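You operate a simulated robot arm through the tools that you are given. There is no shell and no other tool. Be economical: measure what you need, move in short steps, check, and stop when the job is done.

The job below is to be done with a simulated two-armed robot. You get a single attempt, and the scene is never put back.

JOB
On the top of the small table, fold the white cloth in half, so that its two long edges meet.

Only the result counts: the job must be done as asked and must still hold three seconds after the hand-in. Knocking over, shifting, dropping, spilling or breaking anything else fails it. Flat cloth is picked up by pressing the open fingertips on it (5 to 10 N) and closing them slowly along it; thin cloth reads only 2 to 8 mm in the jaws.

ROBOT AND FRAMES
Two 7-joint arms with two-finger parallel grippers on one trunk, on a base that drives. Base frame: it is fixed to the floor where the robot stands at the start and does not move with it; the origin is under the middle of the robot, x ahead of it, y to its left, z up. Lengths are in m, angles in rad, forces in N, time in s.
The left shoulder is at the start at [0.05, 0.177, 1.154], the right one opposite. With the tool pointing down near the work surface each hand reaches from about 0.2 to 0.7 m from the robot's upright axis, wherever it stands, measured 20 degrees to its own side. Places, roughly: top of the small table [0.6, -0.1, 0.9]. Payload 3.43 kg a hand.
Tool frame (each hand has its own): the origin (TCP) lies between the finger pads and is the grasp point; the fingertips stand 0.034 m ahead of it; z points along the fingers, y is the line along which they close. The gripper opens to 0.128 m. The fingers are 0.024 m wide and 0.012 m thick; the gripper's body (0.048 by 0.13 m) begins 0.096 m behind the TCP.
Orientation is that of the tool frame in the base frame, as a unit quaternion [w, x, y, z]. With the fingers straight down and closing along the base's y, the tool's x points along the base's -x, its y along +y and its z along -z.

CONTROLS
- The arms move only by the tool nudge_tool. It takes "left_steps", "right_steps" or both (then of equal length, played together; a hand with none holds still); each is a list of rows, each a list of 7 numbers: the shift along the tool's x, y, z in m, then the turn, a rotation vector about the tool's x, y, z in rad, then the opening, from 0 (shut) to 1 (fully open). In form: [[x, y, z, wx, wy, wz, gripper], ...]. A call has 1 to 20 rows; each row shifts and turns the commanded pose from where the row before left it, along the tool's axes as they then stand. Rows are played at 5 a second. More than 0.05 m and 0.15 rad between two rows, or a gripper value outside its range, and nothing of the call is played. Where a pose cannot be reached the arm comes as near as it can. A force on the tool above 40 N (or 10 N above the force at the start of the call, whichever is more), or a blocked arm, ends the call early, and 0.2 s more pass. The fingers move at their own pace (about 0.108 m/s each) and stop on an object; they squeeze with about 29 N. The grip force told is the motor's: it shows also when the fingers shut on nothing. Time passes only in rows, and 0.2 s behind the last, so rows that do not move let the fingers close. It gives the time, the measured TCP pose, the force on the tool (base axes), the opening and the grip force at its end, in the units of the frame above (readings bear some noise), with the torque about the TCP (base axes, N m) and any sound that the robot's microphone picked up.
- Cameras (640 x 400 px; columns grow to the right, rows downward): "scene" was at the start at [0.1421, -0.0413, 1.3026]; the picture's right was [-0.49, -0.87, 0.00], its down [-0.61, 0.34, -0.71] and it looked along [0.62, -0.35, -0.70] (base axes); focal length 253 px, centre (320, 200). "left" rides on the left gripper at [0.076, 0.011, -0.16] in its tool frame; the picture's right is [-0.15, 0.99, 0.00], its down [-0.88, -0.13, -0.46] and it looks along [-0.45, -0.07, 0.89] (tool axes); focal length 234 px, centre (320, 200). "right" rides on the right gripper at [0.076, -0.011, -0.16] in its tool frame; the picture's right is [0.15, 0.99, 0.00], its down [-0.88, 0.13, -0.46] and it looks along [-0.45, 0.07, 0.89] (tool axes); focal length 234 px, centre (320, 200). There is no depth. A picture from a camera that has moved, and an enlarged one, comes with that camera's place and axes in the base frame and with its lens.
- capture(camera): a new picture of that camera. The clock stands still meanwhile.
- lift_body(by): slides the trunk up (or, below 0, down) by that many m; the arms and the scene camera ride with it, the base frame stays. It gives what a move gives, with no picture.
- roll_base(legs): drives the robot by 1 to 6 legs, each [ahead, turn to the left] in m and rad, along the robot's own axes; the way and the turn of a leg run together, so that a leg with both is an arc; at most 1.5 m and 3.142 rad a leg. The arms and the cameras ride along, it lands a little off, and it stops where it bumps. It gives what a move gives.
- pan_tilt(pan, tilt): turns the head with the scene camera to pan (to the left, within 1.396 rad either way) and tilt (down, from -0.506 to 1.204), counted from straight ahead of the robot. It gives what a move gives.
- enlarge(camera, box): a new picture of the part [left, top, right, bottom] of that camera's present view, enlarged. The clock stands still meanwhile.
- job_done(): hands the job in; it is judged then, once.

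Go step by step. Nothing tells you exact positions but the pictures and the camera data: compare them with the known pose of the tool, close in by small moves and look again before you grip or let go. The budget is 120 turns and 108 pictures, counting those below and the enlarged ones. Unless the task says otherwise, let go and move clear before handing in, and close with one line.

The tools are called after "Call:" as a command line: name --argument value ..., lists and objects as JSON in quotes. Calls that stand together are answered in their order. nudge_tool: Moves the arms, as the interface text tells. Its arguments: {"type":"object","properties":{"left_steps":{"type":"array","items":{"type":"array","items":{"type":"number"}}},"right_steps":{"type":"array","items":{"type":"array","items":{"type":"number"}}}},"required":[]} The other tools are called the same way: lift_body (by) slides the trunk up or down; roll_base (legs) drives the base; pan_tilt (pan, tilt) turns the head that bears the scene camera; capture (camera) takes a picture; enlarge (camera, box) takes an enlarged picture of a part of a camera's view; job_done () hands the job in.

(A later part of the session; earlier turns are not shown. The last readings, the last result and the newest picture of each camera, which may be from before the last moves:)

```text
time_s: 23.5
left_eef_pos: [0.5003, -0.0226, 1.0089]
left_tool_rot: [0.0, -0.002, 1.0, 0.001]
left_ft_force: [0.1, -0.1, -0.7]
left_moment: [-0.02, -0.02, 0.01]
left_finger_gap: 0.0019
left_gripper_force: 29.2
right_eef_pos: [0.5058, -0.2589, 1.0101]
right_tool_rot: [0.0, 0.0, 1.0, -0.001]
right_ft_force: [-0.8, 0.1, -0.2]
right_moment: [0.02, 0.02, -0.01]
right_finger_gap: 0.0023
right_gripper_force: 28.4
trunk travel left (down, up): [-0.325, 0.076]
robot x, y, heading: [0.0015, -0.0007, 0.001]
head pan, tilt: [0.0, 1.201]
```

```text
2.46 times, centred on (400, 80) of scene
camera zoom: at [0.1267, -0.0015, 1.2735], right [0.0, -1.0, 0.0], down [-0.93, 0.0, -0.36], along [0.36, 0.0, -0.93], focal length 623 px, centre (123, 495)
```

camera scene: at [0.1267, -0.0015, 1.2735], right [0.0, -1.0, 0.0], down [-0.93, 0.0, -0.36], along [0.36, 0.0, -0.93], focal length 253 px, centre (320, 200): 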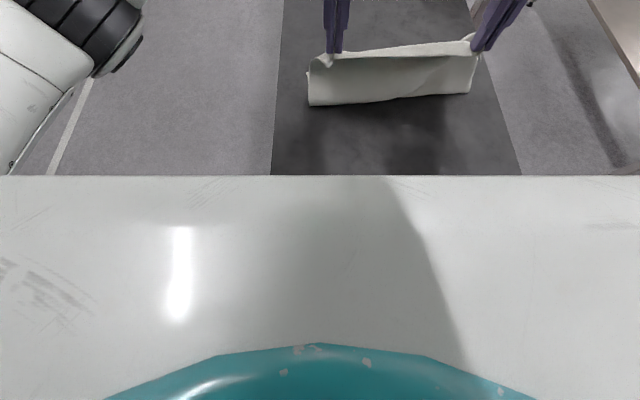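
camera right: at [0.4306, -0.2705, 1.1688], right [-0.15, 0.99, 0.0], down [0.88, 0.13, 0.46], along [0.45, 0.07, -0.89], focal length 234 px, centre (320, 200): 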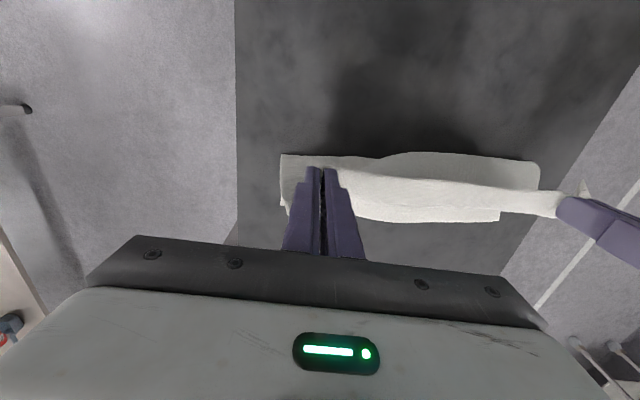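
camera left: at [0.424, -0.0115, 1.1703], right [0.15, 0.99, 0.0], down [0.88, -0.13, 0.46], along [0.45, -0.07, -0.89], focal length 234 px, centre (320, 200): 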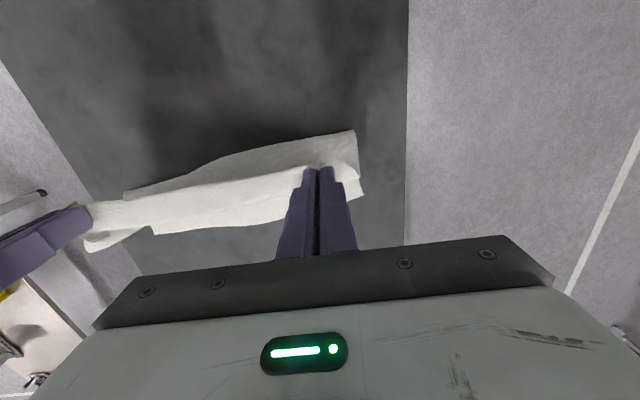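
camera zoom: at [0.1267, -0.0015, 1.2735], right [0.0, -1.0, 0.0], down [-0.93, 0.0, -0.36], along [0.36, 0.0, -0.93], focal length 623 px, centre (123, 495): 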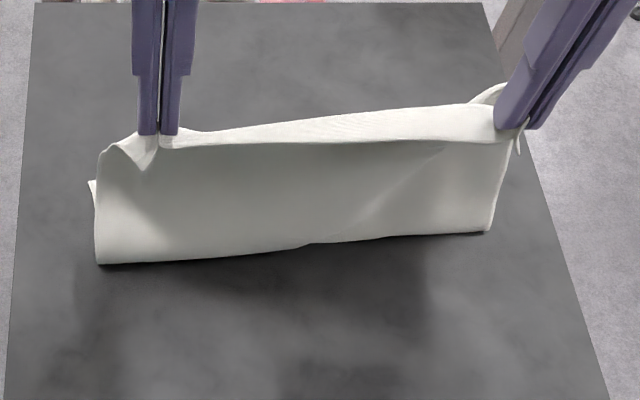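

The far corners now sit near (0.583, 0.030) and (0.605, -0.31). I'll lower the hands so the fold relaxes toward the robot, then carry the edge forward low over the far edge (right hand tilted slightly for reach).

Call:
nudge_tool --left_steps '[[0, 0, 0.0125, 0, 0, 0, 0], [0, 0, 0.0125, 0, 0, 0, 0], [0, 0, 0.0125, 0, 0, 0, 0], [0, 0, 0.0125, 0, 0, 0, 0], [0, 0, 0, 0, 0, 0, 0], [0, 0, 0, 0, 0, 0, 0], [-0.0075, 0, 0.0045, 0, 0, 0, 0], [-0.0075, 0, 0.0045, 0, 0, 0, 0], [-0.0075, 0, 0.0045, 0, 0, 0, 0], [-0.0075, 0, 0.0045, 0, 0, 0, 0], [-0.0075, 0, 0.0045, 0, 0, 0, 0], [-0.0075, 0, 0.0045, 0, 0, 0, 0], [0, 0, 0, 0, 0, 0, 0]]' --right_steps '[[0, 0, 0.0125, 0, 0, 0, 0], [0, 0, 0.0125, 0, 0, 0, 0], [0, 0, 0.0125, 0, 0, 0, 0], [0, 0, 0.0125, 0, 0, 0, 0], [0, 0, 0, 0, -0.125, 0, 0], [0, 0, 0, 0, -0.125, 0, 0], [-0.0072, 0, 0.0065, 0, 0, 0, 0], [-0.0072, 0, 0.0065, 0, 0, 0, 0], [-0.0072, 0, 0.0065, 0, 0, 0, 0], [-0.0072, 0, 0.0065, 0, 0, 0, 0], [-0.0072, 0, 0.0065, 0, 0, 0, 0], [-0.0072, 0, 0.0065, 0, 0, 0, 0], [0, 0, 0, 0, 0, 0, 0]]'

Call:
capture --camera "left"

Call:
capture --camera "right"

Call:
enlarge --camera "scene" --box '[270, 0, 530, 160]'

```text
time_s: 26.3
left_eef_pos: [0.5462, -0.0224, 0.9325]
left_tool_rot: [0.0, -0.001, 1.0, 0.0]
left_ft_force: [0.2, -1.8, 0.1]
left_moment: [-0.03, 0.0, -0.01]
left_finger_gap: 0.0021
left_gripper_force: 28.8
right_eef_pos: [0.5578, -0.2585, 0.9337]
right_tool_rot: [0.125, 0.0, 0.992, 0.0]
right_ft_force: [-0.1, 0.9, 0.2]
right_moment: [0.02, 0.02, 0.03]
right_finger_gap: 0.0022
right_gripper_force: 28.6
trunk travel left (down, up): [-0.325, 0.076]
robot x, y, heading: [0.0025, -0.0007, -0.003]
head pan, tilt: [0.0, 1.201]
```

```text
74 pictures are left
camera left: at [0.469, -0.0111, 1.0929], right [0.15, 0.99, 0.0], down [0.88, -0.13, 0.46], along [0.45, -0.07, -0.89], focal length 234 px, centre (320, 200)
```

left: 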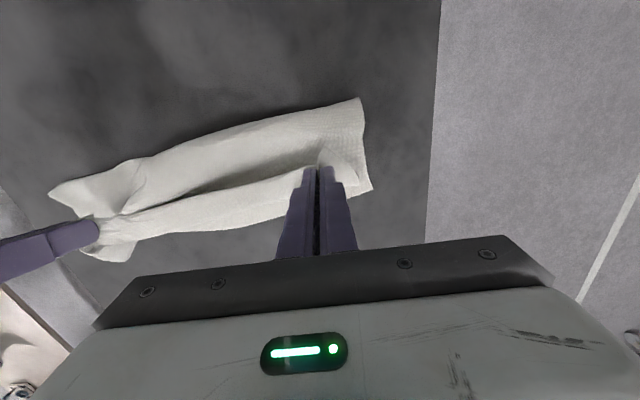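

```text
73 pictures are left
camera right: at [0.4451, -0.2703, 1.0679], right [-0.14, 0.99, -0.04], down [0.74, 0.13, 0.66], along [0.66, 0.07, -0.75], focal length 234 px, centre (320, 200)
```

right: 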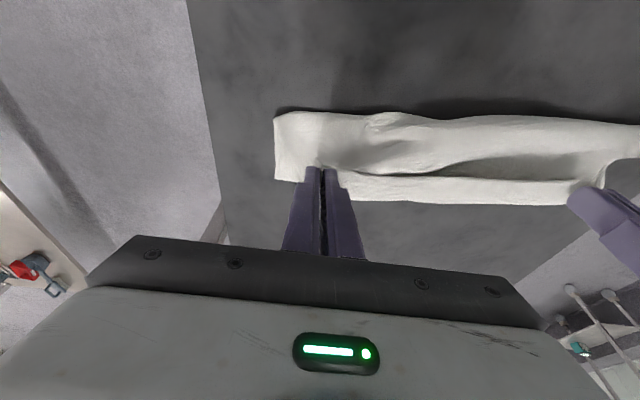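

```text
2.46 times, centred on (400, 80) of scene
camera zoom: at [0.1268, -0.0015, 1.2734], right [0.0, -1.0, 0.0], down [-0.93, 0.0, -0.36], along [0.36, 0.0, -0.93], focal length 623 px, centre (123, 495)
```

zoom: 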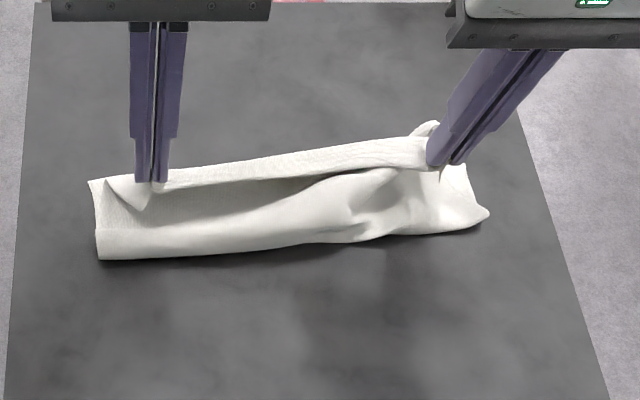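

The fold line ended at x≈0.50, too far forward (it was peeled up), leaving slack. I'll carry the edge back toward the robot to lay the lower layer back down, then redo the arc with a smaller radius about x≈0.457.

Call:
nudge_tool --left_steps '[[0.015, 0, -0.015, 0, 0, 0, 0], [0.02, 0, -0.01, 0, 0, 0, 0], [0.02, 0, 0, 0, 0, 0, 0], [0, 0, 0, 0, 0, 0, 0], [0, 0, 0, 0, 0, 0, 0], [0.02, 0, 0, 0, 0, 0, 0], [0.02, 0, 0, 0, 0, 0, 0], [0.02, 0, 0, 0, 0, 0, 0], [0.02, 0, 0.01, 0, 0, 0, 0], [0.01, 0, 0.01, 0, 0, 0, 0], [0, 0, 0.01, 0, 0, 0, 0], [0, 0, 0, 0, 0, 0, 0]]' --right_steps '[[0.0182, 0, -0.0108, 0, 0, 0, 0], [0.0218, 0, -0.0048, 0, 0, 0, 0], [0.0194, 0, -0.0049, 0, 0, 0, 0], [0, 0, 0, 0, 0.125, 0, 0], [0, 0, 0, 0, 0.125, 0, 0], [0.02, 0, 0, 0, 0, 0, 0], [0.02, 0, 0, 0, 0, 0, 0], [0.02, 0, 0, 0, 0, 0, 0], [0.02, 0, 0.01, 0, 0, 0, 0], [0.01, 0, 0.01, 0, 0, 0, 0], [0, 0, 0.01, 0, 0, 0, 0], [0, 0, 0, 0, 0, 0, 0]]'

Call:
capture --camera "left"

Call:
capture --camera "right"

Call:
enlarge --camera "scene" --box '[270, 0, 530, 160]'

```text
time_s: 28.9
left_eef_pos: [0.3999, -0.0221, 0.9289]
left_tool_rot: [0.0, -0.001, 1.0, 0.0]
left_ft_force: [0.7, -1.3, -0.2]
left_moment: [-0.01, -0.05, -0.03]
left_finger_gap: 0.002
left_gripper_force: 28.5
right_eef_pos: [0.4066, -0.2599, 0.9088]
right_tool_rot: [0.0, -0.001, 1.0, -0.001]
right_ft_force: [0.8, 0.0, -0.3]
right_moment: [-0.01, 0.01, 0.0]
right_finger_gap: 0.0026
right_gripper_force: 28.8
trunk travel left (down, up): [-0.325, 0.076]
robot x, y, heading: [-0.0015, -0.0029, -0.001]
head pan, tilt: [0.0, 1.201]
```

```text
71 pictures are left
camera left: at [0.3228, -0.0111, 1.0877], right [0.15, 0.99, 0.0], down [0.88, -0.13, 0.46], along [0.45, -0.07, -0.89], focal length 234 px, centre (320, 200)
```

left: 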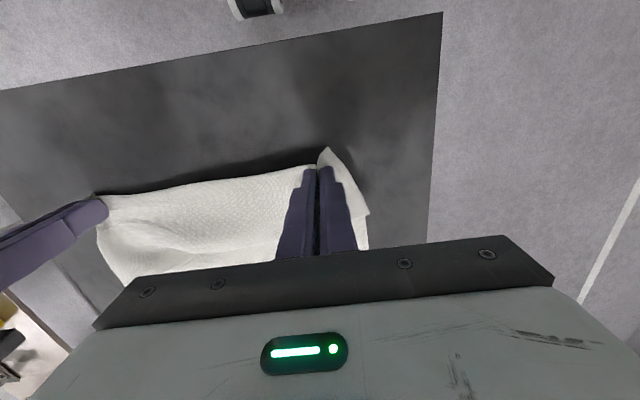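

```text
70 pictures are left
camera right: at [0.33, -0.2708, 1.0672], right [-0.15, 0.99, 0.0], down [0.88, 0.13, 0.46], along [0.45, 0.07, -0.89], focal length 234 px, centre (320, 200)
```

right: 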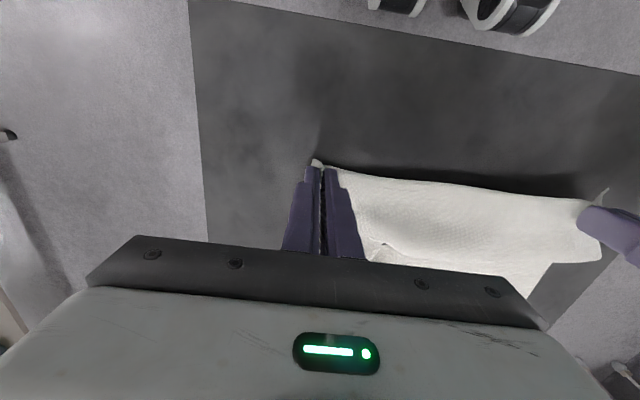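

```text
2.46 times, centred on (400, 80) of scene
camera zoom: at [0.1268, -0.0015, 1.2734], right [0.0, -1.0, 0.0], down [-0.93, 0.0, -0.36], along [0.36, 0.0, -0.93], focal length 623 px, centre (123, 495)
```

zoom: 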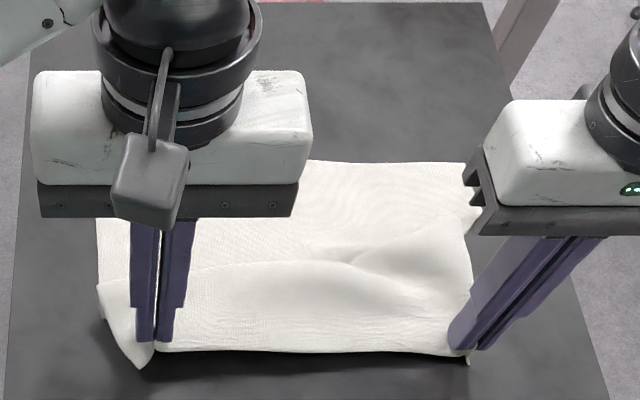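

The cloth is laid back nearly flat. Now redo the arc with smaller radius, first to the top, and look.

Call:
nudge_tool --left_steps '[[0.01, 0, -0.016, 0, 0, 0, 0], [-0.0125, 0, -0.015, 0, 0, 0, 0], [-0.0125, 0, -0.015, 0, 0, 0, 0], [-0.0125, 0, -0.0075, 0, 0, 0, 0], [-0.0125, 0, -0.0075, 0, 0, 0, 0], [-0.0125, 0, -0.0025, 0, 0, 0, 0], [-0.0125, 0, -0.0025, 0, 0, 0, 0], [0, 0, 0, 0, 0, 0, 0]]' --right_steps '[[0.005, 0, -0.036, 0, 0, 0, 0], [-0.0125, 0, -0.015, 0, 0, 0, 0], [-0.0125, 0, -0.015, 0, 0, 0, 0], [-0.0125, 0, -0.0075, 0, 0, 0, 0], [-0.0125, 0, -0.0075, 0, 0, 0, 0], [-0.0125, 0, -0.0025, 0, 0, 0, 0], [-0.0125, 0, -0.0025, 0, 0, 0, 0], [0, 0, 0, 0, 0, 0, 0]]'

Call:
capture --camera "left"

Call:
enlarge --camera "scene" --box '[270, 0, 530, 160]'

```text
time_s: 30.7
left_eef_pos: [0.4653, -0.0211, 0.9935]
left_tool_rot: [0.0, -0.001, 1.0, 0.001]
left_ft_force: [0.0, -0.2, -0.4]
left_moment: [0.02, 0.03, -0.02]
left_finger_gap: 0.0018
left_gripper_force: 28.8
right_eef_pos: [0.4764, -0.2584, 0.9954]
right_tool_rot: [0.0, 0.001, 1.0, 0.0]
right_ft_force: [-0.1, 0.4, -0.2]
right_moment: [-0.01, 0.04, -0.02]
right_finger_gap: 0.0025
right_gripper_force: 28.6
trunk travel left (down, up): [-0.325, 0.076]
robot x, y, heading: [0.0015, -0.0021, -0.002]
head pan, tilt: [0.0, 1.201]
```

```text
68 pictures are left
camera left: at [0.3888, -0.0107, 1.1541], right [0.15, 0.99, 0.0], down [0.88, -0.13, 0.46], along [0.45, -0.07, -0.89], focal length 234 px, centre (320, 200)
```

left: 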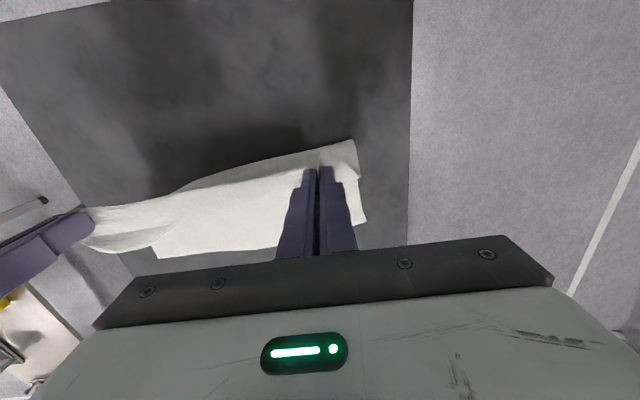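

```text
2.46 times, centred on (400, 80) of scene
camera zoom: at [0.1268, -0.0015, 1.2734], right [0.0, -1.0, 0.0], down [-0.93, 0.0, -0.36], along [0.36, 0.0, -0.93], focal length 623 px, centre (123, 495)
```

zoom: 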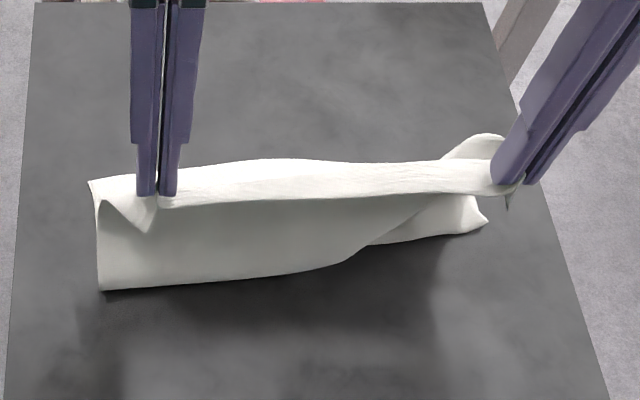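

The left side of the fold is right at x≈0.464, but the right side looks peeled up too far. Checking from the right camera.

Call:
enlarge --camera "right" --box '[220, 90, 620, 290]'

Call:
enlarge --camera "left" --box '[60, 110, 380, 270]'

Call:
enlarge --camera "scene" --box '[400, 30, 500, 110]'

```text
1.60 times, centred on (420, 190) of right
camera zoom: at [0.3996, -0.2706, 1.1531], right [-0.15, 0.99, 0.0], down [0.88, 0.13, 0.46], along [0.45, 0.07, -0.89], focal length 375 px, centre (160, 216)
```

zoom: 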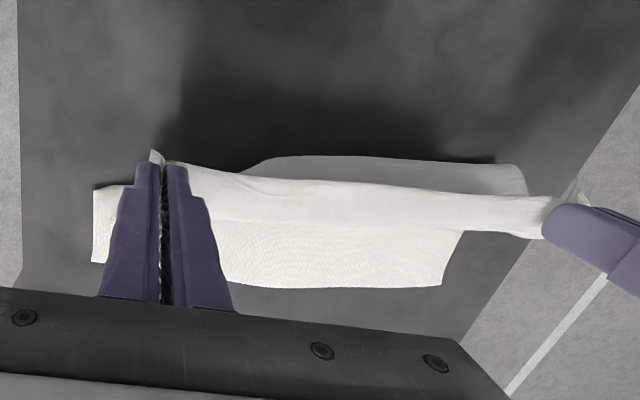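

```text
2.00 times, centred on (220, 190) of left
camera zoom: at [0.3888, -0.0107, 1.1541], right [0.15, 0.99, 0.0], down [0.88, -0.13, 0.46], along [0.45, -0.07, -0.89], focal length 468 px, centre (520, 220)
```

zoom: 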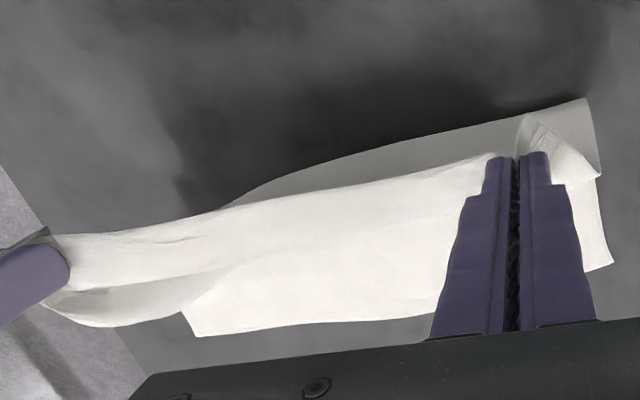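

```text
5.00 times, centred on (450, 70) of scene
camera zoom: at [0.1268, -0.0015, 1.2734], right [0.0, -1.0, 0.0], down [-0.93, 0.0, -0.36], along [0.36, 0.0, -0.93], focal length 1266 px, centre (-330, 850)
```

zoom: 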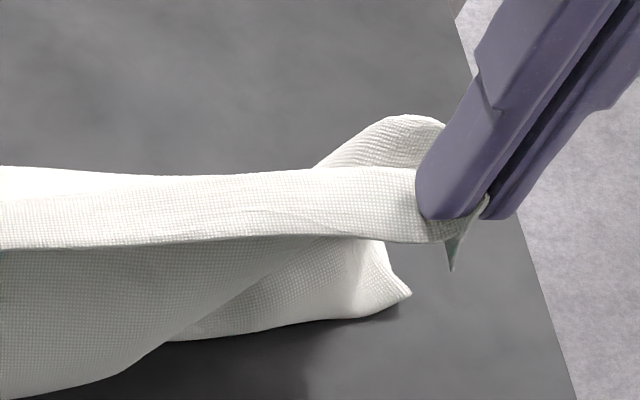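

The right flank is crumpled: it didn't lay back fully. I'll take the edge all the way back to flatten the cloth, then repeat the tighter arc.

Call:
nudge_tool --left_steps '[[0.02, 0, 0.005, 0, 0, 0, 0], [0.02, 0, 0.01, 0, 0, 0, 0], [0.02, 0, 0.015, 0, 0, 0, 0], [0.02, 0, 0.015, 0, 0, 0, 0], [0.015, 0, 0.015, 0, 0, 0, 0], [0.01, 0, 0.01, 0, 0, 0, 0], [0.005, 0, 0.01, 0, 0, 0, 0], [0, 0, 0, 0, 0, 0, 0]]' --right_steps '[[0.02, 0, 0.005, 0, 0, 0, 0], [0.02, 0, 0.01, 0, 0, 0, 0], [0.02, 0, 0.015, 0, 0, 0, 0], [0.02, -0.002, 0.015, 0, 0, 0, 0], [0.015, -0.002, 0.015, 0, 0, 0, 0], [0.01, 0, 0.01, 0, 0, 0, 0], [0.005, 0, 0.01, 0, 0, 0, 0], [0, 0, 0, 0, 0, 0, 0]]'

Call:
enlarge --camera "right" --box '[220, 90, 620, 290]'

Call:
enlarge --camera "scene" --box '[270, 20, 530, 180]'

```text
time_s: 32.5
left_eef_pos: [0.3554, -0.0212, 0.9139]
left_tool_rot: [0.0, 0.0, 1.0, -0.001]
left_ft_force: [0.6, -4.0, 0.9]
left_moment: [-0.19, 0.01, -0.05]
left_finger_gap: 0.0022
left_gripper_force: 29.0
right_eef_pos: [0.364, -0.2629, 0.9129]
right_tool_rot: [-0.001, -0.001, 1.0, 0.0]
right_ft_force: [-1.5, 5.0, -0.9]
right_moment: [0.14, 0.0, 0.03]
right_finger_gap: 0.0026
right_gripper_force: 28.9
trunk travel left (down, up): [-0.325, 0.076]
robot x, y, heading: [-0.001, 0.0034, -0.006]
head pan, tilt: [0.0, 1.201]
```

```text
1.60 times, centred on (420, 190) of right
camera zoom: at [0.2893, -0.2747, 1.0724], right [-0.15, 0.99, 0.0], down [0.88, 0.13, 0.46], along [0.45, 0.07, -0.89], focal length 375 px, centre (160, 216)
```

zoom: 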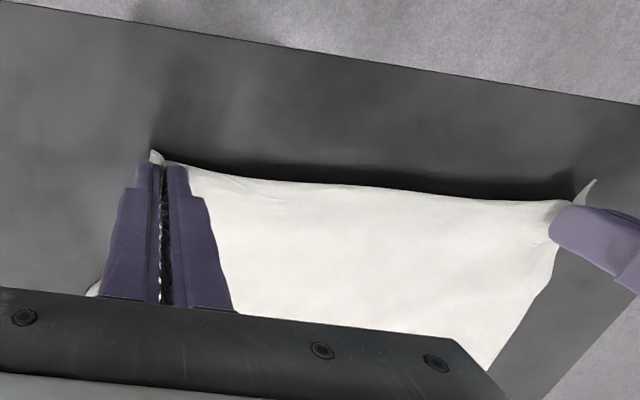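

```text
2.46 times, centred on (400, 100) of scene
camera zoom: at [0.1269, -0.0015, 1.2734], right [0.0, -1.0, 0.0], down [-0.93, 0.0, -0.36], along [0.36, 0.0, -0.93], focal length 623 px, centre (123, 446)
```

zoom: 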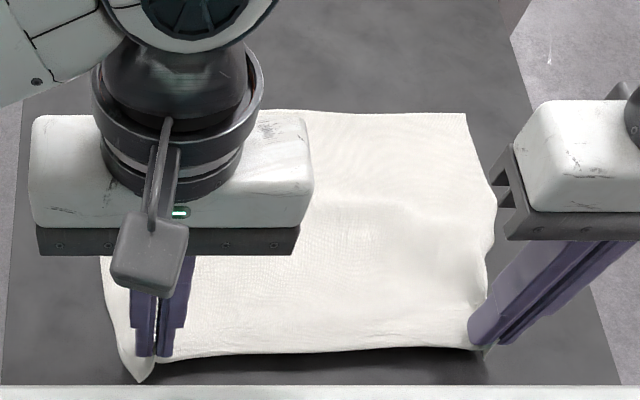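

Nearly flat again. I pull the right side back a touch more, then redo the tight arc to the top.

Call:
nudge_tool --left_steps '[[0, 0, 0, 0, 0, 0, 0], [0, 0, 0, 0, 0, 0, 0], [-0.009, 0, -0.0155, 0, 0, 0, 0], [-0.009, 0, -0.0155, 0, 0, 0, 0], [-0.01, 0, -0.0125, 0, 0, 0, 0], [-0.01, 0, -0.0125, 0, 0, 0, 0], [-0.0125, 0, -0.0075, 0, 0, 0, 0], [-0.0125, 0, -0.0075, 0, 0, 0, 0], [-0.0125, 0, -0.004, 0, 0, 0, 0], [-0.0125, 0, -0.004, 0, 0, 0, 0], [-0.02, 0, -0.002, 0, 0, 0, 0], [0, 0, 0, 0, 0, 0, 0]]' --right_steps '[[0.006, -0.002, 0, 0, 0, 0, 0], [0.006, -0.002, 0, 0, 0, 0, 0], [-0.016, 0, -0.0155, 0, 0, 0, 0], [-0.016, 0, -0.0155, 0, 0, 0, 0], [-0.01, 0, -0.0125, 0, 0, 0, 0], [-0.01, 0, -0.0125, 0, 0, 0, 0], [-0.0125, 0, -0.0075, 0, 0, 0, 0], [-0.0125, 0, -0.0075, 0, 0, 0, 0], [-0.0125, 0, -0.004, 0, 0, 0, 0], [-0.0125, 0, -0.004, 0, 0, 0, 0], [-0.02, 0, -0.002, 0, 0, 0, 0], [0, 0, 0, 0, 0, 0, 0]]'

Call:
enlarge --camera "right" --box '[220, 90, 620, 290]'

Call:
enlarge --camera "scene" --box '[270, 20, 530, 180]'

```text
time_s: 35.1
left_eef_pos: [0.462, -0.0218, 0.9937]
left_tool_rot: [0.0, 0.0, 1.0, -0.001]
left_ft_force: [0.5, -11.4, 0.4]
left_moment: [-0.5, -0.06, -0.01]
left_finger_gap: 0.0023
left_gripper_force: 29.1
right_eef_pos: [0.4761, -0.2673, 0.9948]
right_tool_rot: [0.0, 0.0, 1.0, 0.0]
right_ft_force: [-1.2, 12.6, -0.3]
right_moment: [0.38, 0.08, 0.09]
right_finger_gap: 0.0026
right_gripper_force: 28.8
trunk travel left (down, up): [-0.325, 0.076]
robot x, y, heading: [0.0007, 0.0025, 0.002]
head pan, tilt: [0.0, 1.201]
```

```text
1.60 times, centred on (420, 190) of right
camera zoom: at [0.4001, -0.2792, 1.1538], right [-0.15, 0.99, 0.0], down [0.88, 0.13, 0.46], along [0.45, 0.07, -0.89], focal length 375 px, centre (160, 216)
```

zoom: 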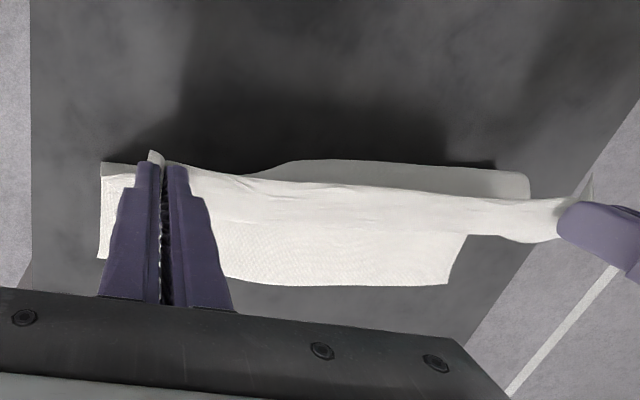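

```text
2.46 times, centred on (400, 100) of scene
camera zoom: at [0.1267, -0.0015, 1.2735], right [0.0, -1.0, 0.0], down [-0.93, 0.0, -0.36], along [0.36, 0.0, -0.93], focal length 623 px, centre (123, 446)
```

zoom: 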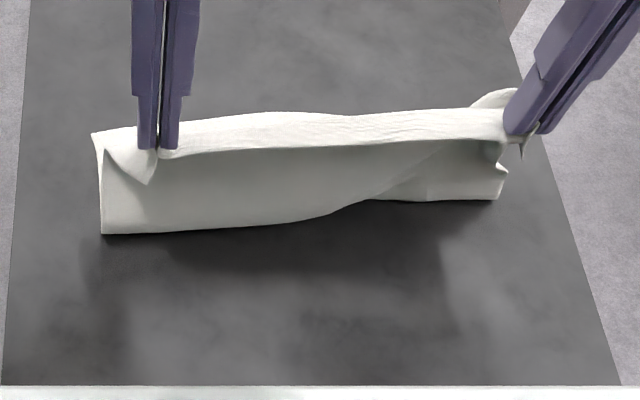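

Better, but the right fold is still ~3 cm too far forward. I'll dip both hands back and low to lay it down, then come forward with a lower path.

Call:
nudge_tool --left_steps '[[0.018, 0, 0.016, 0, 0, 0, 0], [0.017, 0, 0.016, 0, 0, 0, 0], [0.017, 0, 0.017, 0, 0, 0, 0], [0, 0, 0, 0, 0, 0, 0], [0, 0, 0, 0, 0, 0, 0], [-0.012, 0, -0.005, 0, 0, 0, 0], [-0.012, 0, -0.005, 0, 0, 0, 0], [-0.012, 0, -0.005, 0, 0, 0, 0], [-0.014, 0, -0.005, 0, 0, 0, 0], [0, 0, 0, 0, 0, 0, 0]]' --right_steps '[[0.022, 0.002, 0.02, 0, 0, 0, 0], [0.022, 0, 0.02, 0, 0, 0, 0], [0.022, 0, 0.025, 0, 0, 0, 0], [0.01, 0, 0, 0, 0, 0, 0], [0, 0, 0, 0, 0, 0, 0], [-0.016, 0, -0.008, 0, 0, 0, 0], [-0.016, 0, -0.006, 0, 0, 0, 0], [-0.018, 0, -0.006, 0, 0, 0, 0], [-0.018, 0, -0.005, 0, 0, 0, 0], [0, 0, 0, 0, 0, 0, 0]]'

Call:
enlarge --camera "right" --box '[220, 90, 620, 290]'

Call:
enlarge --camera "scene" --box '[270, 20, 530, 180]'

```text
time_s: 37.3
left_eef_pos: [0.4605, -0.0227, 0.9665]
left_tool_rot: [0.0, 0.0, 1.0, 0.0]
left_ft_force: [0.3, -6.7, 0.1]
left_moment: [-0.27, -0.02, -0.02]
left_finger_gap: 0.0018
left_gripper_force: 28.9
right_eef_pos: [0.4676, -0.2658, 0.9541]
right_tool_rot: [0.001, 0.0, 1.0, 0.0]
right_ft_force: [-0.8, 7.3, 0.2]
right_moment: [0.21, 0.02, 0.07]
right_finger_gap: 0.0026
right_gripper_force: 29.3
trunk travel left (down, up): [-0.325, 0.076]
robot x, y, heading: [-0.0023, -0.0013, -0.004]
head pan, tilt: [0.0, 1.201]
```

```text
1.60 times, centred on (420, 190) of right
camera zoom: at [0.3918, -0.2771, 1.1136], right [-0.15, 0.99, 0.0], down [0.88, 0.13, 0.46], along [0.45, 0.07, -0.89], focal length 375 px, centre (160, 216)
```

zoom: 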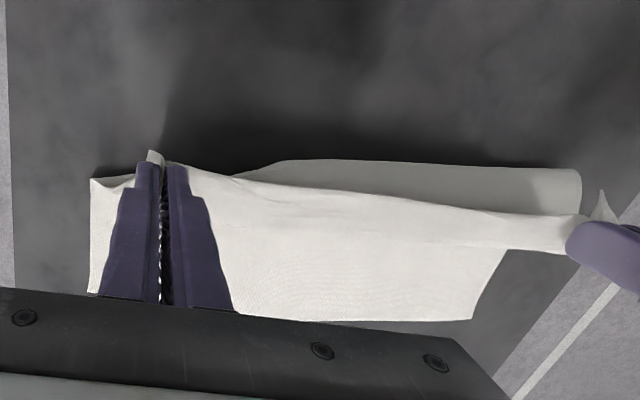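

```text
2.46 times, centred on (400, 100) of scene
camera zoom: at [0.1268, -0.0015, 1.2734], right [0.0, -1.0, 0.0], down [-0.93, 0.0, -0.36], along [0.36, 0.0, -0.93], focal length 623 px, centre (123, 446)
```

zoom: 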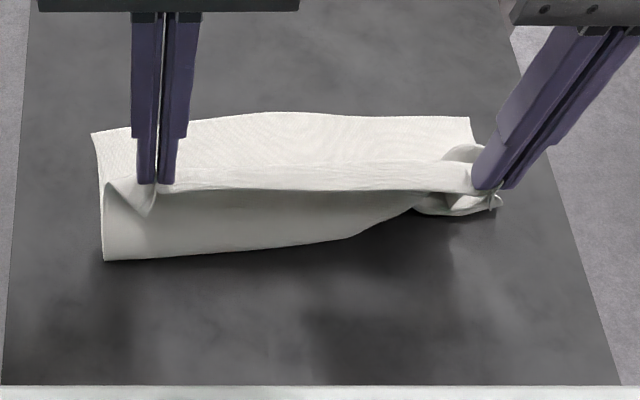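

The left side is good; the right flank is bunched, which I'll tidy after release. Carry the edge forward now onto the far edge, low.

Call:
nudge_tool --left_steps '[[-0.016, 0, 0, 0, 0, 0, 0], [-0.016, 0, 0, 0, 0, 0, 0], [-0.01, 0, 0, 0, 0, 0, 0], [-0.01, 0, 0.005, 0, 0, 0, 0], [-0.013, 0, 0.01, 0, 0, 0, 0], [-0.013, 0, 0.01, 0, 0, 0, 0], [-0.013, 0, 0.012, 0, 0, 0, 0], [-0.013, 0, 0.013, 0, 0, 0, 0], [0, 0, 0, 0, 0, 0, 0]]' --right_steps '[[-0.02, 0.002, -0.005, 0, 0, 0, 0], [-0.02, 0, 0, 0, 0, 0, 0], [0, 0, 0, 0, -0.125, 0, 0], [0, 0, 0, 0, -0.125, 0, 0], [-0.0148, 0, 0.0142, 0, 0, 0, 0], [-0.0148, 0, 0.0142, 0, 0, 0, 0], [-0.0148, 0, 0.0142, 0, 0, 0, 0], [-0.0148, 0, 0.0142, 0, 0, 0, 0], [0, 0, 0, 0, 0, 0, 0]]'

Call:
capture --camera "left"

Call:
capture --camera "right"

Call:
enlarge --camera "scene" --box '[270, 20, 530, 180]'

```text
time_s: 39.3
left_eef_pos: [0.5646, -0.0237, 0.9154]
left_tool_rot: [0.0, 0.001, 1.0, 0.0]
left_ft_force: [0.3, -4.1, 0.7]
left_moment: [-0.19, -0.02, 0.0]
left_finger_gap: 0.0021
left_gripper_force: 29.4
right_eef_pos: [0.5794, -0.2631, 0.9203]
right_tool_rot: [0.125, 0.0, 0.992, 0.0]
right_ft_force: [-1.2, 4.8, -0.6]
right_moment: [0.15, 0.04, 0.12]
right_finger_gap: 0.0025
right_gripper_force: 29.0
trunk travel left (down, up): [-0.325, 0.076]
robot x, y, heading: [0.0008, 0.0013, -0.002]
head pan, tilt: [0.0, 1.201]
```

```text
57 pictures are left
camera left: at [0.4886, -0.0117, 1.0756], right [0.15, 0.99, 0.0], down [0.88, -0.13, 0.46], along [0.45, -0.07, -0.89], focal length 234 px, centre (320, 200)
```

left: 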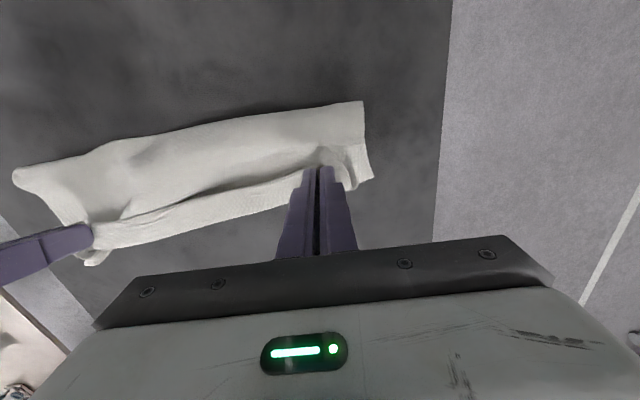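

```text
56 pictures are left
camera right: at [0.4667, -0.2743, 1.0548], right [-0.14, 0.99, -0.04], down [0.74, 0.13, 0.66], along [0.66, 0.07, -0.75], focal length 234 px, centre (320, 200)
```

right: 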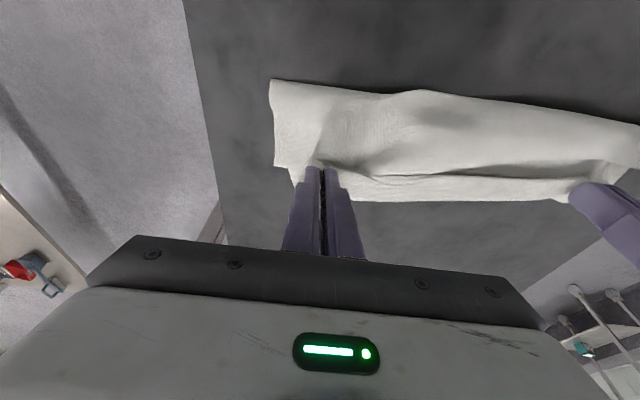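

```text
2.46 times, centred on (400, 100) of scene
camera zoom: at [0.1267, -0.0014, 1.2735], right [0.0, -1.0, 0.0], down [-0.93, 0.0, -0.36], along [0.36, 0.0, -0.93], focal length 623 px, centre (123, 446)
```

zoom: 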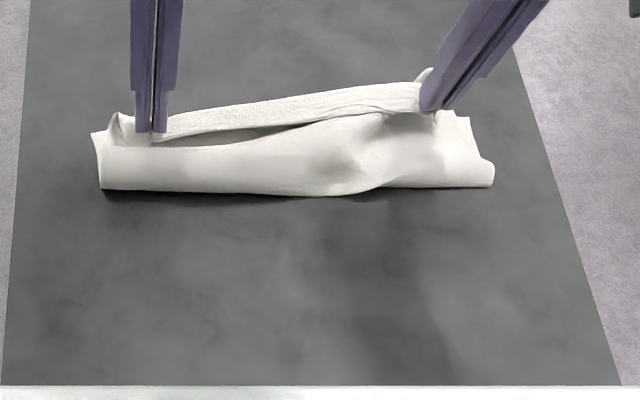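

Edge is above the far edge. Lower onto the table and release gently.

Call:
nudge_tool --left_steps '[[-0.002, 0, 0.006, 0, 0, 0, 0], [-0.002, 0, 0.006, 0, 0, 0, 0], [0, 0, 0.005, 0, 0, 0, 0], [0, 0, 0, 0, 0, 0, 0.1], [0, 0, 0, 0, 0, 0, 0.2], [0, 0, 0, 0, 0, 0, 0.3], [0, 0, 0, 0, 0, 0, 0.3]]' --right_steps '[[-0.0002, 0.002, 0.0073, 0, 0, 0, 0], [-0.0002, 0, 0.0073, 0, 0, 0, 0], [-0.0002, 0, 0.006, 0, 0, 0, 0], [0, 0, 0, 0, 0, 0, 0.1], [0, 0, 0, 0, 0, 0, 0.2], [0, 0, 0, 0, 0, 0, 0.3], [0, 0, 0, 0, 0, 0, 0.3]]'

Call:
capture --camera "left"

Call:
capture --camera "right"

Call:
enlarge --camera "scene" --box '[270, 20, 530, 180]'

```text
time_s: 40.9
left_eef_pos: [0.5693, -0.0213, 0.8982]
left_tool_rot: [0.0, -0.001, 1.0, 0.0]
left_ft_force: [0.2, -0.2, 0.8]
left_moment: [0.02, -0.01, -0.01]
left_finger_gap: 0.0384
left_gripper_force: 0.0
right_eef_pos: [0.5849, -0.2618, 0.8993]
right_tool_rot: [0.124, 0.0, 0.992, 0.0]
right_ft_force: [-0.9, -1.1, 0.6]
right_moment: [-0.03, -0.01, 0.0]
right_finger_gap: 0.0383
right_gripper_force: 0.0
trunk travel left (down, up): [-0.325, 0.076]
robot x, y, heading: [-0.0004, -0.0006, -0.001]
head pan, tilt: [0.0, 1.201]
```

```text
54 pictures are left
camera left: at [0.4926, -0.011, 1.0587], right [0.15, 0.99, 0.0], down [0.88, -0.13, 0.46], along [0.45, -0.07, -0.89], focal length 234 px, centre (320, 200)
```

left: 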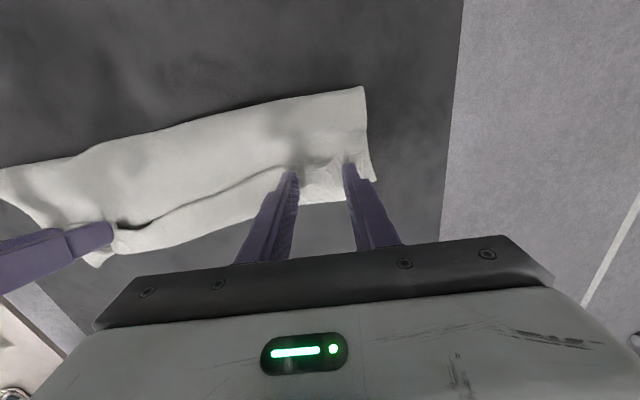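

```text
53 pictures are left
camera right: at [0.4721, -0.2731, 1.0345], right [-0.14, 0.99, -0.04], down [0.74, 0.13, 0.66], along [0.66, 0.07, -0.75], focal length 234 px, centre (320, 200)
```

right: 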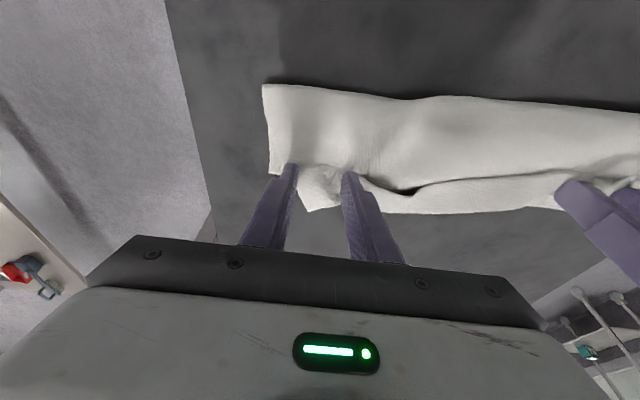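

```text
2.46 times, centred on (400, 100) of scene
camera zoom: at [0.1267, -0.0015, 1.2734], right [0.0, -1.0, 0.0], down [-0.93, 0.0, -0.36], along [0.36, 0.0, -0.93], focal length 623 px, centre (123, 446)
```

zoom: 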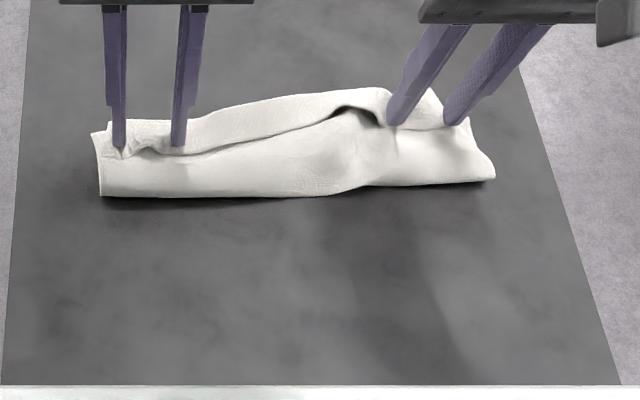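

Released. Raise both hands and look at the whole result.

Call:
nudge_tool --left_steps '[[0, 0, -0.01, 0, 0, 0, 0.35], [0, 0, -0.02, 0, 0, 0, 0.35], [0, 0, -0.04, 0, 0, 0, 0.35], [0, 0.03, -0.04, 0, 0, 0, 0.35], [0, 0.04, -0.02, 0, 0, 0, 0.35]]' --right_steps '[[-0.0025, 0, -0.01, 0, 0, 0, 0.35], [-0.005, 0, -0.02, 0, 0, 0, 0.35], [-0.01, 0, -0.04, 0, 0, 0, 0.35], [0, -0.03, -0.04, 0, 0.125, 0, 0.35], [0, -0.04, -0.02, 0, 0.125, 0, 0.35]]'

Call:
capture --camera "left"

Call:
capture --camera "right"

Call:
enlarge --camera "scene" --box '[270, 20, 530, 180]'

```text
time_s: 42.1
left_eef_pos: [0.57, 0.0482, 1.0282]
left_tool_rot: [-0.001, 0.001, 1.0, 0.001]
left_ft_force: [-0.3, 0.1, -0.3]
left_moment: [0.0, 0.01, 0.0]
left_finger_gap: 0.0446
left_gripper_force: 0.0
right_eef_pos: [0.572, -0.3288, 1.0301]
right_tool_rot: [-0.001, -0.001, 1.0, 0.001]
right_ft_force: [0.7, 0.7, 0.3]
right_moment: [0.0, 0.01, 0.01]
right_finger_gap: 0.045
right_gripper_force: 0.1
trunk travel left (down, up): [-0.325, 0.076]
robot x, y, heading: [-0.0008, -0.0016, 0.005]
head pan, tilt: [0.0, 1.201]
```

```text
51 pictures are left
camera left: at [0.4932, 0.0594, 1.1885], right [0.15, 0.99, 0.0], down [0.88, -0.13, 0.45], along [0.45, -0.07, -0.89], focal length 234 px, centre (320, 200)
```

left: 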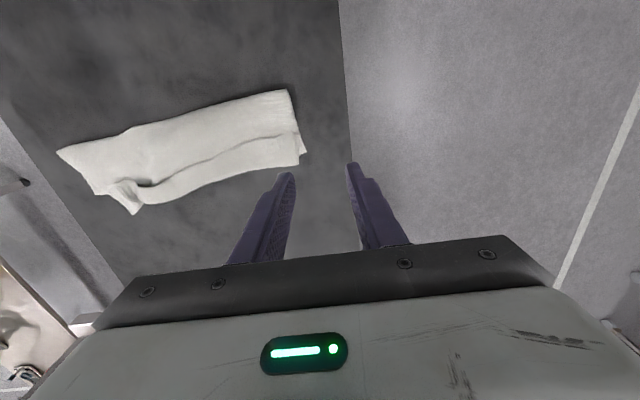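

```text
50 pictures are left
camera right: at [0.4966, -0.3425, 1.189], right [-0.15, 0.99, 0.0], down [0.88, 0.13, 0.45], along [0.45, 0.07, -0.89], focal length 234 px, centre (320, 200)
```

right: 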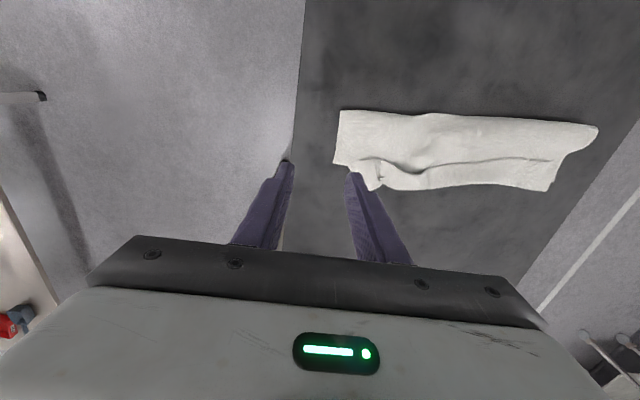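

```text
2.46 times, centred on (400, 100) of scene
camera zoom: at [0.1271, -0.0011, 1.2733], right [0.0, -1.0, 0.0], down [-0.93, 0.0, -0.36], along [0.36, 0.0, -0.93], focal length 623 px, centre (123, 446)
```

zoom: 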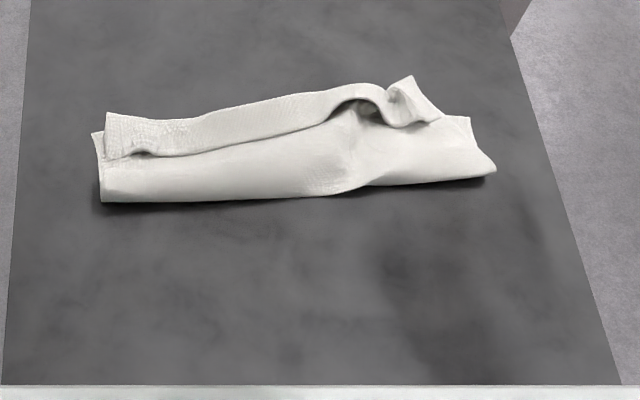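

The fold is rolled too far forward, with an S-crease, and the top layer's right corner is displaced inward. Let me zoom in on the details before tidying.

Call:
enlarge --camera "right" --box '[320, 90, 620, 210]'

Call:
enlarge --camera "left" --box '[50, 70, 320, 230]'

Call:
enlarge --camera "scene" --box '[390, 40, 490, 110]'

```text
2.13 times, centred on (470, 150) of right
camera zoom: at [0.4966, -0.3425, 1.189], right [-0.15, 0.99, 0.0], down [0.88, 0.13, 0.45], along [0.45, 0.07, -0.89], focal length 500 px, centre (0, 307)
```

zoom: 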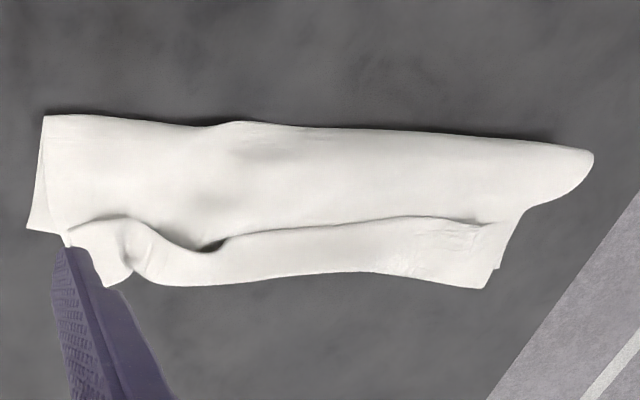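

```text
2.37 times, centred on (185, 150) of left
camera zoom: at [0.4932, 0.0594, 1.1885], right [0.15, 0.99, 0.0], down [0.88, -0.13, 0.45], along [0.45, -0.07, -0.89], focal length 555 px, centre (640, 318)
```

zoom: 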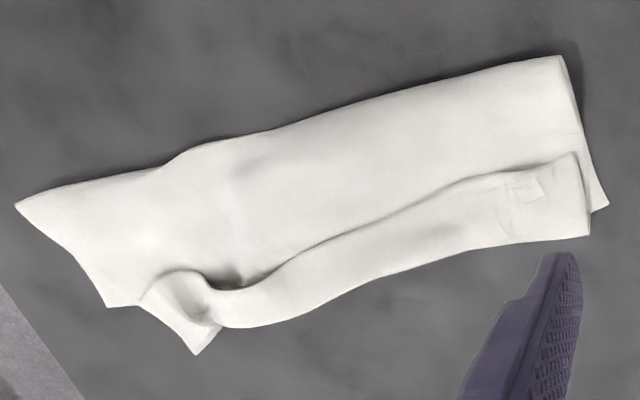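

```text
5.71 times, centred on (440, 75) of scene
camera zoom: at [0.1271, -0.0011, 1.2733], right [0.0, -1.0, 0.0], down [-0.93, 0.0, -0.36], along [0.36, 0.0, -0.93], focal length 1446 px, centre (-366, 914)
```

zoom: 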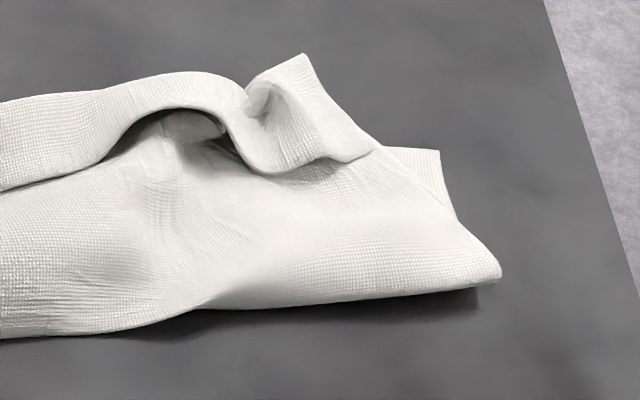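

The strip along the carried edge kept facing up (vertical fingers can't flip it), so it is folded back. Better plan: unfold, pull the cloth a little toward me, then fold the far edge toward me with fingers turning to point forward while the base backs up. First re-grip the loose strip at both ends.

Call:
nudge_tool --left_steps '[[0, -0.026, 0.03, 0, 0, 0, 0.35], [0, -0.026, 0.033, 0, 0, 0, 0.35], [0.002, -0.026, 0.035, 0, 0, 0, 0.35], [0, 0, 0, 0, 0, 0, 0.35], [0, 0, 0, 0, 0, 0, 0.35], [0, 0, 0, 0, 0, 0, 0.35]]' --right_steps '[[0, 0, 0, 0, -0.125, 0, 0.35], [0, 0, 0, 0, -0.125, 0, 0.35], [-0.0022, 0.0247, 0.0332, 0, 0, 0, 0.35], [-0.0022, 0.0247, 0.0332, 0, 0, 0, 0.35], [-0.0022, 0.0247, 0.0332, 0, 0, 0, 0.35], [0, 0, 0, 0, 0, 0, 0.35]]'

Call:
capture --camera "left"

Call:
capture --camera "right"

```text
time_s: 43.5
left_eef_pos: [0.5665, -0.0295, 0.9314]
left_tool_rot: [0.0, -0.001, 1.0, 0.0]
left_ft_force: [-1.2, 0.7, 0.7]
left_moment: [-0.02, 0.01, 0.0]
left_finger_gap: 0.045
left_gripper_force: 0.0
right_eef_pos: [0.6041, -0.2553, 0.9365]
right_tool_rot: [0.125, -0.001, 0.992, 0.0]
right_ft_force: [-0.2, 0.6, -0.2]
right_moment: [0.01, 0.04, 0.0]
right_finger_gap: 0.045
right_gripper_force: 0.0
trunk travel left (down, up): [-0.325, 0.076]
robot x, y, heading: [0.0042, 0.0012, 0.003]
head pan, tilt: [0.0, 1.201]
```

```text
45 pictures are left
camera left: at [0.4913, -0.0189, 1.0904], right [0.15, 0.99, 0.0], down [0.88, -0.13, 0.46], along [0.45, -0.07, -0.89], focal length 234 px, centre (320, 200)
```

left: 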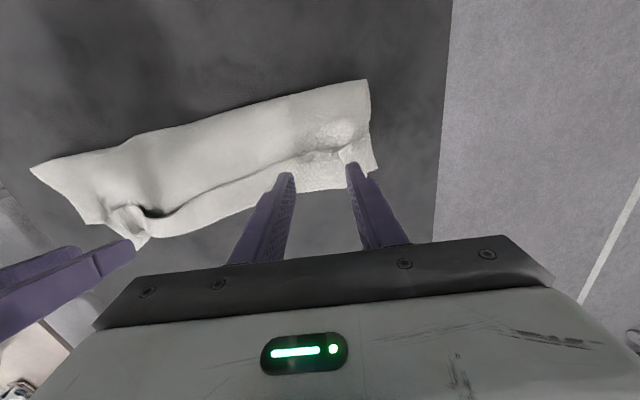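

```text
44 pictures are left
camera right: at [0.4901, -0.268, 1.0709], right [-0.14, 0.99, -0.04], down [0.74, 0.13, 0.66], along [0.66, 0.07, -0.75], focal length 234 px, centre (320, 200)
```

right: 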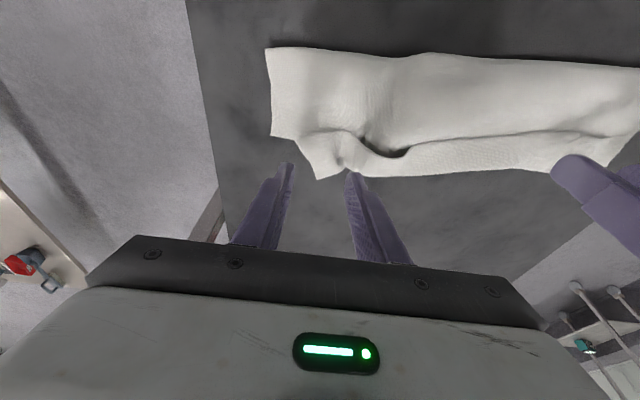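

Both are aligned over the strip ends. Descend carefully to contact.

Call:
nudge_tool --left_steps '[[0, 0, 0.012, 0, 0, 0, 0.35], [0, 0, 0.01, 0, 0, 0, 0.35], [0, 0, 0.005, 0, 0, 0, 0.35], [0, 0, 0.004, 0, 0, 0, 0.35], [0, 0, 0, 0, 0, 0, 0.35]]' --right_steps '[[0.003, 0, 0.0116, 0, 0, 0, 0.35], [0.0025, 0, 0.0097, 0, 0, 0, 0.35], [0.0012, 0, 0.0048, 0, 0, 0, 0.35], [0.0012, 0, 0.0048, 0, 0, 0, 0.35], [0, 0, 0, 0, 0, 0, 0.35]]'

```text
time_s: 44.7
left_eef_pos: [0.5677, -0.0291, 0.9001]
left_tool_rot: [0.0, -0.001, 1.0, 0.0]
left_ft_force: [-0.4, -0.1, 0.3]
left_moment: [0.0, 0.01, 0.01]
left_finger_gap: 0.045
left_gripper_force: 0.1
right_eef_pos: [0.6004, -0.2587, 0.9063]
right_tool_rot: [0.125, 0.0, 0.992, 0.001]
right_ft_force: [-0.3, 0.3, 1.8]
right_moment: [0.04, 0.03, 0.05]
right_finger_gap: 0.0449
right_gripper_force: 0.0
right hand out of reach, approached as far as the arm can: row 4
trunk travel left (down, up): [-0.325, 0.076]
robot x, y, heading: [0.0002, -0.0016, 0.001]
head pan, tilt: [0.0, 1.201]
```

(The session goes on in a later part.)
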